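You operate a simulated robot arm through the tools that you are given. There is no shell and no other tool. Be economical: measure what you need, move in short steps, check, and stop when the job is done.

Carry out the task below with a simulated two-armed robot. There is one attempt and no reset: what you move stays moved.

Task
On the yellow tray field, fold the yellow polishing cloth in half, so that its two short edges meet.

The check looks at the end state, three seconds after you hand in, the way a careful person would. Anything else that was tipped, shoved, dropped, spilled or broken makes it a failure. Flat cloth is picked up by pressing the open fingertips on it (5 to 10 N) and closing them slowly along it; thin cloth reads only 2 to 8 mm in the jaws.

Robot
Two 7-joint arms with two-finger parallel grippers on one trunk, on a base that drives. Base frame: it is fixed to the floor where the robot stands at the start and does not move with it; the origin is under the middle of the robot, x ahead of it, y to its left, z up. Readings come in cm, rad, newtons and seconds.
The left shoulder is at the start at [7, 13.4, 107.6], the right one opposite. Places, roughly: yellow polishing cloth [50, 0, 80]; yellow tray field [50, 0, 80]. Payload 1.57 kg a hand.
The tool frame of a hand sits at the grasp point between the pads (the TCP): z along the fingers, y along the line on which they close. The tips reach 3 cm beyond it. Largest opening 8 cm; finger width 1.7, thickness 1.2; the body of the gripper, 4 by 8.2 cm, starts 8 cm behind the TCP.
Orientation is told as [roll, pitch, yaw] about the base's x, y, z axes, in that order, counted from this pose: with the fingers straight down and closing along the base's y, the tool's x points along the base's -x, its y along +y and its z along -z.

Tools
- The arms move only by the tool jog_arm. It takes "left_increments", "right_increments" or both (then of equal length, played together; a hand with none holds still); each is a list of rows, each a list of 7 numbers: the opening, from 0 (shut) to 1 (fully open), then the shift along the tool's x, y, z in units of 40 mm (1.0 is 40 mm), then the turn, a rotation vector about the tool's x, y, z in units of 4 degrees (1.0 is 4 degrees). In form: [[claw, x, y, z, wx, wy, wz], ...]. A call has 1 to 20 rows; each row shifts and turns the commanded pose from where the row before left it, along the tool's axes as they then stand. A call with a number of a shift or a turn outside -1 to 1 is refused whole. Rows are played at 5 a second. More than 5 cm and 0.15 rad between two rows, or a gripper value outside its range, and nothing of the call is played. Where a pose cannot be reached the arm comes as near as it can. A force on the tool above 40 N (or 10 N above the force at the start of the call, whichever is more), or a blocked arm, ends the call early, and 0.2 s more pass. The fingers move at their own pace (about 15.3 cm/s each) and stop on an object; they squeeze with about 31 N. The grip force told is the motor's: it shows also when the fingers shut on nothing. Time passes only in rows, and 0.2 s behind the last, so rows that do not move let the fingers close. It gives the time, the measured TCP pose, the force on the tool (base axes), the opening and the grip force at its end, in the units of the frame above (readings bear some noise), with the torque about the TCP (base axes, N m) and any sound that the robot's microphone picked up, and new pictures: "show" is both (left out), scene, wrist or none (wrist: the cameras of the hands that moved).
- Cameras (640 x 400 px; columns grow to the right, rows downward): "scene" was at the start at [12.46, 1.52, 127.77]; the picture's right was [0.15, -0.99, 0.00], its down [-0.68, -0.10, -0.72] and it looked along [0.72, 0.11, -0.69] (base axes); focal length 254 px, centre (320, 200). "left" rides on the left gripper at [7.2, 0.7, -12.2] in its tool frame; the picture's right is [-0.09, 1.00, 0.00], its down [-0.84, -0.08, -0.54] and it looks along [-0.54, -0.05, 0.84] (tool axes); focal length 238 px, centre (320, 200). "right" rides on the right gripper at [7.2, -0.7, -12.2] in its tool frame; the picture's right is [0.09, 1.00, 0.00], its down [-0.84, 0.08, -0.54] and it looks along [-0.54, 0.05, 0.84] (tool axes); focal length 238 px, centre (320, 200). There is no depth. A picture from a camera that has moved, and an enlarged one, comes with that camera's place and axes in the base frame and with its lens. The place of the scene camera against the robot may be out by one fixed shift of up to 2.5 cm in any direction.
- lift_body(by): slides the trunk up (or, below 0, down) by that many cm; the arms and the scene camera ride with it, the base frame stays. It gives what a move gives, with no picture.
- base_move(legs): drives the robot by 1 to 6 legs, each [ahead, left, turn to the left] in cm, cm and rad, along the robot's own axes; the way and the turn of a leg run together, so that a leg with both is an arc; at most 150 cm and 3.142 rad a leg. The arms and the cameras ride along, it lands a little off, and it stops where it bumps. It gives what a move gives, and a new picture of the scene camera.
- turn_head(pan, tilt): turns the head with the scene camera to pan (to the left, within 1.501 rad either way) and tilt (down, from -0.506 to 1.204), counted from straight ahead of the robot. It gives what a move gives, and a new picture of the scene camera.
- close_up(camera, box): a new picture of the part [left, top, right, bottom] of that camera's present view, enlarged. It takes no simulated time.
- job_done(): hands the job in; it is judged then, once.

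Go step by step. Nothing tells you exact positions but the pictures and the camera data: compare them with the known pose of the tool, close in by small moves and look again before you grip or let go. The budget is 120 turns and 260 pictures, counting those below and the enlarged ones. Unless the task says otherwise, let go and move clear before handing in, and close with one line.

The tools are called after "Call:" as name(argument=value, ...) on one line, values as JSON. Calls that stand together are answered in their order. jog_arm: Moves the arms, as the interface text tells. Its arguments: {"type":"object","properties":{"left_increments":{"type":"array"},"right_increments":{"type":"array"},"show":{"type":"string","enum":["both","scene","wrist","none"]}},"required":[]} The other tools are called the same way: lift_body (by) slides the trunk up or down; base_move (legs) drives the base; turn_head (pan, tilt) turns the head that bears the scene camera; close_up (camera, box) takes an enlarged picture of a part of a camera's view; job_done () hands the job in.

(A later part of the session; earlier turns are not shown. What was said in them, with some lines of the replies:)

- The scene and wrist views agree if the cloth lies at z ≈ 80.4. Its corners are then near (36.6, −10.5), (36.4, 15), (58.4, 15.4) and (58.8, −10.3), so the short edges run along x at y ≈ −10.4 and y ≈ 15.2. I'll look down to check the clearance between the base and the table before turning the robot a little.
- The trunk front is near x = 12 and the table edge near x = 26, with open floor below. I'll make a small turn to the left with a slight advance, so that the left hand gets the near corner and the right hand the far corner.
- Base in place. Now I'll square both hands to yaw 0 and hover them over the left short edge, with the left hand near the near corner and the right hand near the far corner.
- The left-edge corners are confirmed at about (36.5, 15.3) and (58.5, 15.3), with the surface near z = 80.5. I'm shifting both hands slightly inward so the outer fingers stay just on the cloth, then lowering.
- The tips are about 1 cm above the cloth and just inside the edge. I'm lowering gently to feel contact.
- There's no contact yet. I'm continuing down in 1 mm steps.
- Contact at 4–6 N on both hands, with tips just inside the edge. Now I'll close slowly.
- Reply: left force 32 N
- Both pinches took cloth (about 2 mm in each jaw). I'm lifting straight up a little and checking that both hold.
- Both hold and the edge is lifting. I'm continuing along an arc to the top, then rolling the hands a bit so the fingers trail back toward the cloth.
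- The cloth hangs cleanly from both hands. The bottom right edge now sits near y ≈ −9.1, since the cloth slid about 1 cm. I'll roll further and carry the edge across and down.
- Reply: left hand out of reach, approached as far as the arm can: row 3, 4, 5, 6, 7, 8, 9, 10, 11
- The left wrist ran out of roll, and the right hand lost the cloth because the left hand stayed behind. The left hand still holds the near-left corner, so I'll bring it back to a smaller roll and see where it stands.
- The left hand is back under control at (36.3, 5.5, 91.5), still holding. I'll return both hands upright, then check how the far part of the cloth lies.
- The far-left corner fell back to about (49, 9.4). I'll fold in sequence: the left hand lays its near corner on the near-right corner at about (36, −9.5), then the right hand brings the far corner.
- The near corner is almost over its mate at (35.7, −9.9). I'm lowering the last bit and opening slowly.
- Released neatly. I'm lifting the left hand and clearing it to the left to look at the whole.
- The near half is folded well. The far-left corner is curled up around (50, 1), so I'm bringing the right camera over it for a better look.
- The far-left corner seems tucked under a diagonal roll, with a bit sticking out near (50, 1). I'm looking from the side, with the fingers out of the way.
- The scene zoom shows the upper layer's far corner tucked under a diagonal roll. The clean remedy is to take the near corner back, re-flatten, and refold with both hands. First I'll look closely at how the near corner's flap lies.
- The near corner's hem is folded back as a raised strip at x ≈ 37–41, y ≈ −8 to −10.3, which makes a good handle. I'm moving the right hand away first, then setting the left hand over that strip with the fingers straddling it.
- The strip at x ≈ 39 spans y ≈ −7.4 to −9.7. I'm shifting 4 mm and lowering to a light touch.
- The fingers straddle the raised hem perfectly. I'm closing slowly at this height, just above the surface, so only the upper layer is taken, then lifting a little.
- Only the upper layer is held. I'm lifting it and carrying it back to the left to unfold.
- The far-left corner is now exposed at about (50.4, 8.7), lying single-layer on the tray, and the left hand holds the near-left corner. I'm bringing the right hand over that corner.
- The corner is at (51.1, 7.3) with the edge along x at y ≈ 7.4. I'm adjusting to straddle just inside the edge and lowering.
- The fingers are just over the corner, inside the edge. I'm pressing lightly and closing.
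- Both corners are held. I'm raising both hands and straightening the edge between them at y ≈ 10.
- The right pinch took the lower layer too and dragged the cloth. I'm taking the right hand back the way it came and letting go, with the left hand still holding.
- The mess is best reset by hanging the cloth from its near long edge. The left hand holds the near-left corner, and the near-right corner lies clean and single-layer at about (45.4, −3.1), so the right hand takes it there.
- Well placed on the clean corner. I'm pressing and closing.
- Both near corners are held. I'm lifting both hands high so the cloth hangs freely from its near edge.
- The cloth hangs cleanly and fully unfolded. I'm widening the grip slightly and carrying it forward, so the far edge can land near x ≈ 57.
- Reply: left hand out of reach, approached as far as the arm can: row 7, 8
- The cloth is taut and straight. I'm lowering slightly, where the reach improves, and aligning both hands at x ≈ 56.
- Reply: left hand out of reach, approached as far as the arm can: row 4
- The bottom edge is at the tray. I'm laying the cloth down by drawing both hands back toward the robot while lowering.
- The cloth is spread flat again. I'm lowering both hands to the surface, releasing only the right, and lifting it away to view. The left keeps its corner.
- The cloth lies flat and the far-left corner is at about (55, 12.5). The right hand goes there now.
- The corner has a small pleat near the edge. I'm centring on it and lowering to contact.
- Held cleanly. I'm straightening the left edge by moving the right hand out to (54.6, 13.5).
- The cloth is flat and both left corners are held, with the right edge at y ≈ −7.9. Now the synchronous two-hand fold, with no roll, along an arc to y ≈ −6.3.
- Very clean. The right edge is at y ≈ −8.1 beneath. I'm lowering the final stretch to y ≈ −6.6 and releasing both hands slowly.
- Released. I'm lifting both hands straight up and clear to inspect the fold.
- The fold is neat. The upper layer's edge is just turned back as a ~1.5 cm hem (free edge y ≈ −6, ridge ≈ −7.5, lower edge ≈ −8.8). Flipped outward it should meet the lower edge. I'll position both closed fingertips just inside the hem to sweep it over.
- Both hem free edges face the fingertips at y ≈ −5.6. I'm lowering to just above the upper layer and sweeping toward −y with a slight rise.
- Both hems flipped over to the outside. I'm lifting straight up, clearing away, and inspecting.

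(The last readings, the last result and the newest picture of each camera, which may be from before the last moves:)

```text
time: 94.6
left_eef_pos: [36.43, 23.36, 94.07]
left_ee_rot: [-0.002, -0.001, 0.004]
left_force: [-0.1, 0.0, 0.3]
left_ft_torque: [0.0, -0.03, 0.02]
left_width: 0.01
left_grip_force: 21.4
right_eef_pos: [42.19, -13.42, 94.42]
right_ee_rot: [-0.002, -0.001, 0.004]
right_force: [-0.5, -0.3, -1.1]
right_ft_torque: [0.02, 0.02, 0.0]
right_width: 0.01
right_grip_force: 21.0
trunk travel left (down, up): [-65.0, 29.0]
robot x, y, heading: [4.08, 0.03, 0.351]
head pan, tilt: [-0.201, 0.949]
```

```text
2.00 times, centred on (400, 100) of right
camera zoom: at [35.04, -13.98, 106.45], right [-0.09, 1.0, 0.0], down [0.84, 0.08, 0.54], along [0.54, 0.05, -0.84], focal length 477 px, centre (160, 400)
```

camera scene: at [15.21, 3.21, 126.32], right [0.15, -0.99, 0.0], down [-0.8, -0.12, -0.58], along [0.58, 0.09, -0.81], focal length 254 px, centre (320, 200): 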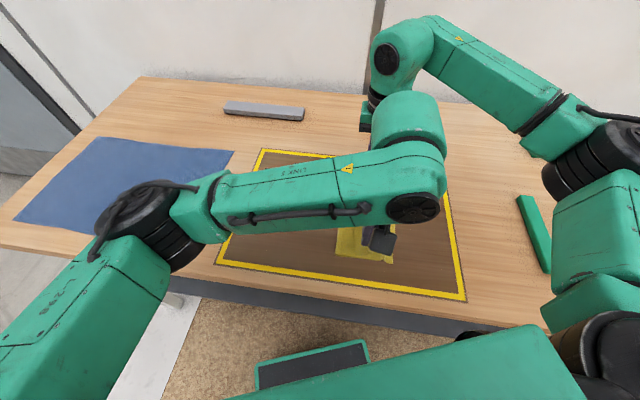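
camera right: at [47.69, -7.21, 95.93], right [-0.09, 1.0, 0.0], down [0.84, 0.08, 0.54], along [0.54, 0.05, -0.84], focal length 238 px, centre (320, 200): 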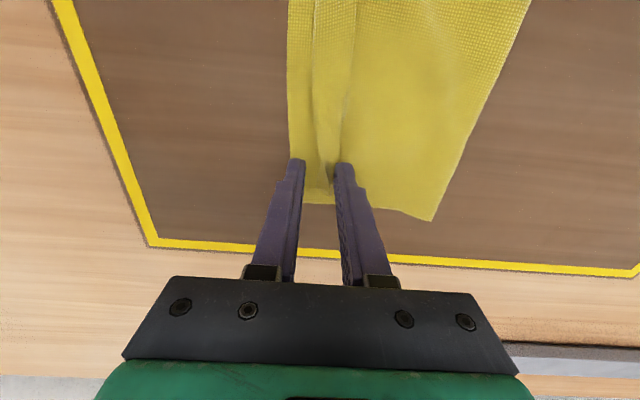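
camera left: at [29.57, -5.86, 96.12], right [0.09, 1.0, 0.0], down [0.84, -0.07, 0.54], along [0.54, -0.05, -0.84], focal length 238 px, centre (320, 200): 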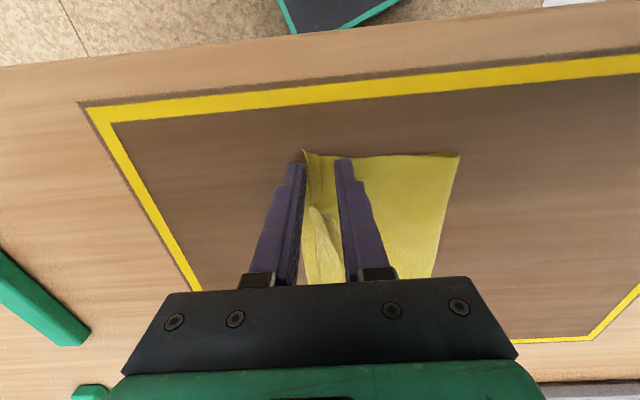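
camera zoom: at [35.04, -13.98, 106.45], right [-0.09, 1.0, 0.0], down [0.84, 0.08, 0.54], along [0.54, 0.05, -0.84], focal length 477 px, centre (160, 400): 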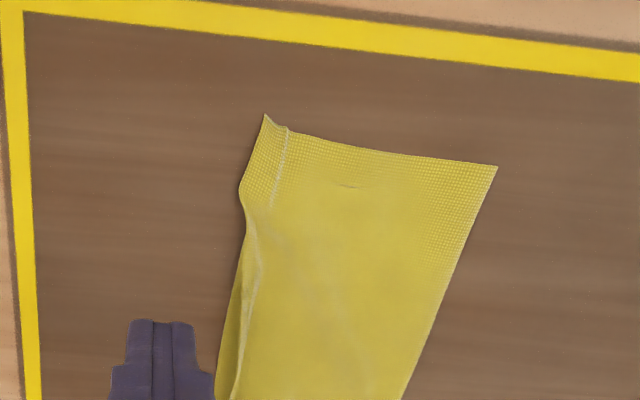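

The edges meet well. I'm looking more closely at both ends of the edge.

Call:
close_up(camera="scene", box=[380, 172, 428, 202])

Call:
close_up(camera="scene", box=[384, 240, 432, 270])

Call:
close_up(camera="right", box=[320, 120, 440, 220])

```text
13.33 times, centred on (404, 187) of scene
camera zoom: at [15.14, 3.25, 126.32], right [0.15, -0.99, 0.0], down [-0.8, -0.12, -0.58], along [0.58, 0.09, -0.81], focal length 3390 px, centre (-800, 373)
```

zoom: 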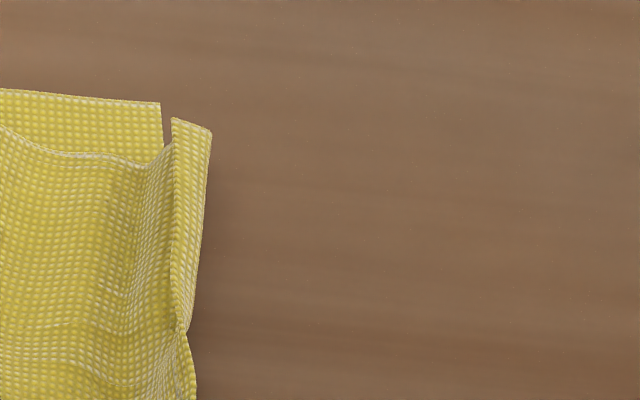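

```text
13.33 times, centred on (408, 255) of scene
camera zoom: at [15.14, 3.25, 126.32], right [0.15, -0.99, 0.0], down [-0.8, -0.12, -0.58], along [0.58, 0.09, -0.81], focal length 3390 px, centre (-853, -533)
```

zoom: 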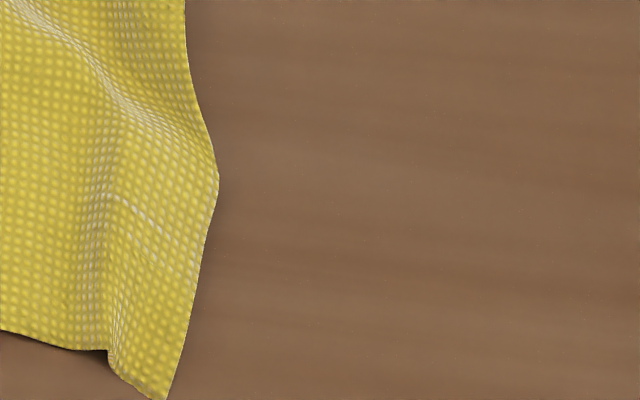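

```text
4.00 times, centred on (380, 170) of right
camera zoom: at [35.04, -13.98, 106.45], right [-0.09, 1.0, 0.0], down [0.84, 0.08, 0.54], along [0.54, 0.05, -0.84], focal length 953 px, centre (80, 320)
```

zoom: 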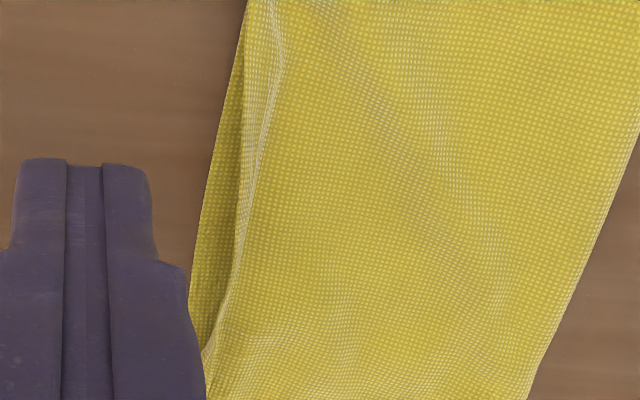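

The middle of the hem and the far tip still stand up slightly. I'm sweeping the middle over with the right hand in the same way.

Call:
jog_arm(right_increments=[[0, -0.32, 0.84, 0, 0, 0, 0], [0, -0.32, 0.84, 0, 0, 0, 0], [0, -0.32, 0.84, 0.5, 0, 0, 0], [0, 0, 0, 0.8, 0, 0, 0], [0, 0, 0, 0.8, 0, 0, 0], [0, 0, 0, 0.5, 0, 0, 0], [0, 0, 0, 0.12, 0, 0, 0], [0, 0, -0.15, 0, 0, 0, 0], [0, 0, -0.15, 0, 0, 0, 0], [0, 0, -0.15, 0, 0, 0, 0], [0, 0, -0.15, -0.03, 0, 0, 0], [0, 0, -0.15, -0.06, 0, 0, 0], [0, 0, -0.15, -0.08, 0, 0, 0], [0, 0, -0.15, -0.08, 0, 0, 0], [0, 0, -0.15, -0.05, 0, 0, 0], [0, 0, -0.1, 0, 0, 0, 0], [0, 0, 0, 0, 0, 0, 0]], show="none")

Call:
close_up(camera="right", box=[200, 0, 520, 200])

```text
time: 98.2
left_eef_pos: [36.44, 23.04, 94.03]
left_ee_rot: [0.0, 0.001, 0.004]
left_force: [-0.7, 0.3, -0.8]
left_ft_torque: [0.01, -0.01, 0.0]
left_width: 0.0
left_grip_force: 21.3
right_eef_pos: [46.16, -8.53, 84.5]
right_ee_rot: [-0.001, 0.0, 0.001]
right_force: [0.2, -0.4, -0.3]
right_ft_torque: [0.01, 0.01, -0.04]
right_width: 0.0
right_grip_force: 21.3
trunk travel left (down, up): [-65.0, 29.0]
robot x, y, heading: [4.08, -0.31, 0.352]
head pan, tilt: [-0.201, 0.949]
```

```text
2.00 times, centred on (360, 100) of right
camera zoom: at [38.94, -9.23, 96.75], right [-0.09, 1.0, 0.0], down [0.84, 0.08, 0.54], along [0.54, 0.05, -0.84], focal length 477 px, centre (240, 400)
```

zoom: 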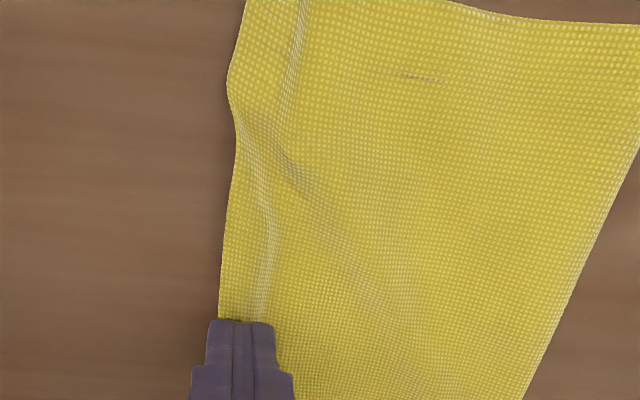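

The middle is flipped and flush. I'm pressing it down, then doing the same at the far tip.

Call:
jog_arm(right_increments=[[0, 0, 0.1, 0.15, 0, 0, 0], [0, 0, 0, 0.13, 0, 0, 0], [0, 0, 0, 0, 0, 0, 0], [0, 0, 0, -0.5, 0, 0, 0], [0, 0, 0, -0.6, 0, 0, 0], [0, -0.85, 0.25, 0, 0, 0, 0], [0, -0.85, 0.25, 0, 0, 0, 0], [0, -0.85, 0.25, 0, 0, 0, 0], [0, 0, 0, 0.5, 0, 0, 0], [0, 0, 0, 0.48, 0, 0, 0], [0, 0, -0.15, 0, 0, 0, 0], [0, 0, -0.15, 0, 0, 0, 0], [0, 0, -0.15, 0, 0, 0, 0], [0, 0, -0.15, 0, 0, 0, 0], [0, 0, -0.15, 0, 0, 0, 0], [0, 0, -0.05, 0.1, 0, 0, 0], [0, 0, 0, 0, 0, 0, 0], [0, 0, 0, -0.5, 0, 0, 0], [0, 0, 0, -1, 0, 0, 0], [0, 0.5, -0.6, -0.8, 0, 0, 0]], show="none")

Call:
close_up(camera="scene", box=[300, 165, 430, 270])

Call:
close_up(camera="right", box=[240, 0, 560, 200])

```text
time: 102.4
left_eef_pos: [36.36, 23.07, 94.09]
left_ee_rot: [0.001, -0.002, 0.004]
left_force: [-0.5, -0.6, -0.3]
left_ft_torque: [0.03, -0.03, 0.03]
left_width: 0.0
left_grip_force: 21.6
right_eef_pos: [54.07, -10.85, 93.09]
right_ee_rot: [0.002, -0.002, 0.001]
right_force: [-0.9, -0.3, 1.0]
right_ft_torque: [-0.02, -0.02, 0.0]
right_width: 0.01
right_grip_force: 21.3
trunk travel left (down, up): [-65.0, 29.0]
robot x, y, heading: [4.23, 0.03, 0.355]
head pan, tilt: [-0.201, 0.949]
```

```text
3.81 times, centred on (365, 218) of scene
camera zoom: at [15.04, 2.96, 126.34], right [0.15, -0.99, 0.0], down [-0.8, -0.12, -0.58], along [0.58, 0.09, -0.81], focal length 969 px, centre (149, 133)
```

zoom: 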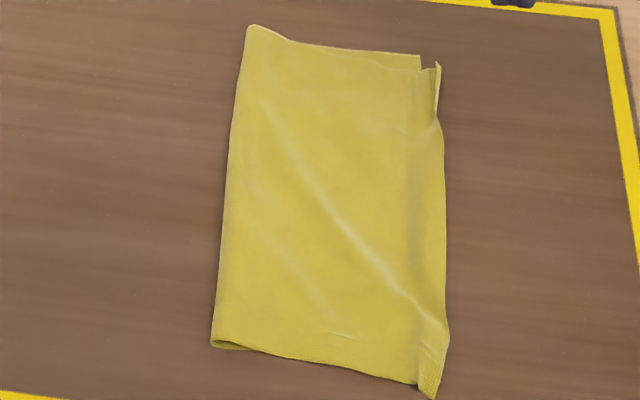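

```text
2.00 times, centred on (400, 100) of right
camera zoom: at [46.84, -11.54, 105.15], right [-0.09, 1.0, 0.0], down [0.84, 0.08, 0.54], along [0.54, 0.05, -0.84], focal length 477 px, centre (160, 400)
```

zoom: 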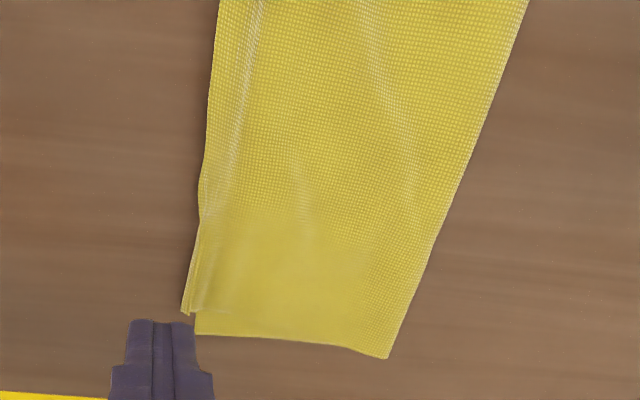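

The two short edges now meet along their length, with about 1 cm offset at the ends, and the fold is flat inside the tray. I'm moving the right hand up and clear, and taking a last look.

Call:
jog_arm(right_increments=[[0, 0, 0, -0.8, 0, 0, 0], [0, 0.3, -0.8, -0.5, 0, 0, 0], [0, 0.3, -0.8, 0, 0, 0, 0], [0, 0.3, -0.8, 0, 0, 0, 0], [0, 0, 0, 0, 0, 0, 0]], show="scene")

```text
time: 103.6
left_eef_pos: [36.57, 23.27, 93.96]
left_ee_rot: [-0.002, 0.001, 0.003]
left_force: [0.8, 0.9, 0.8]
left_ft_torque: [-0.05, 0.01, 0.04]
left_width: 0.0
left_grip_force: 21.3
right_eef_pos: [50.65, -20.16, 98.01]
right_ee_rot: [0.0, -0.001, 0.002]
right_force: [1.3, -0.2, 0.3]
right_ft_torque: [0.0, 0.03, -0.01]
right_width: 0.0
right_grip_force: 21.4
trunk travel left (down, up): [-65.0, 29.0]
robot x, y, heading: [4.17, 0.06, 0.356]
head pan, tilt: [-0.201, 0.949]
camera scene: at [15.27, 3.18, 126.31], right [0.15, -0.99, 0.0], down [-0.8, -0.12, -0.58], along [0.57, 0.09, -0.81], focal length 254 px, centre (320, 200)
```

scene: 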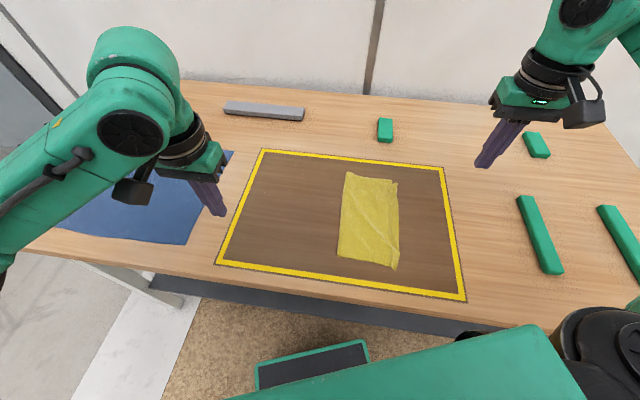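

The cloth lies folded in half in the tray field, nothing else has moved, and both hands are clear, so I'm handing in.

Call:
job_done()

```text
The job is handed in.
```

The yellow cloth is folded in half on the tray field, with its two short edges meeting to within about 1 cm at the ends. Nothing else on the table was moved.
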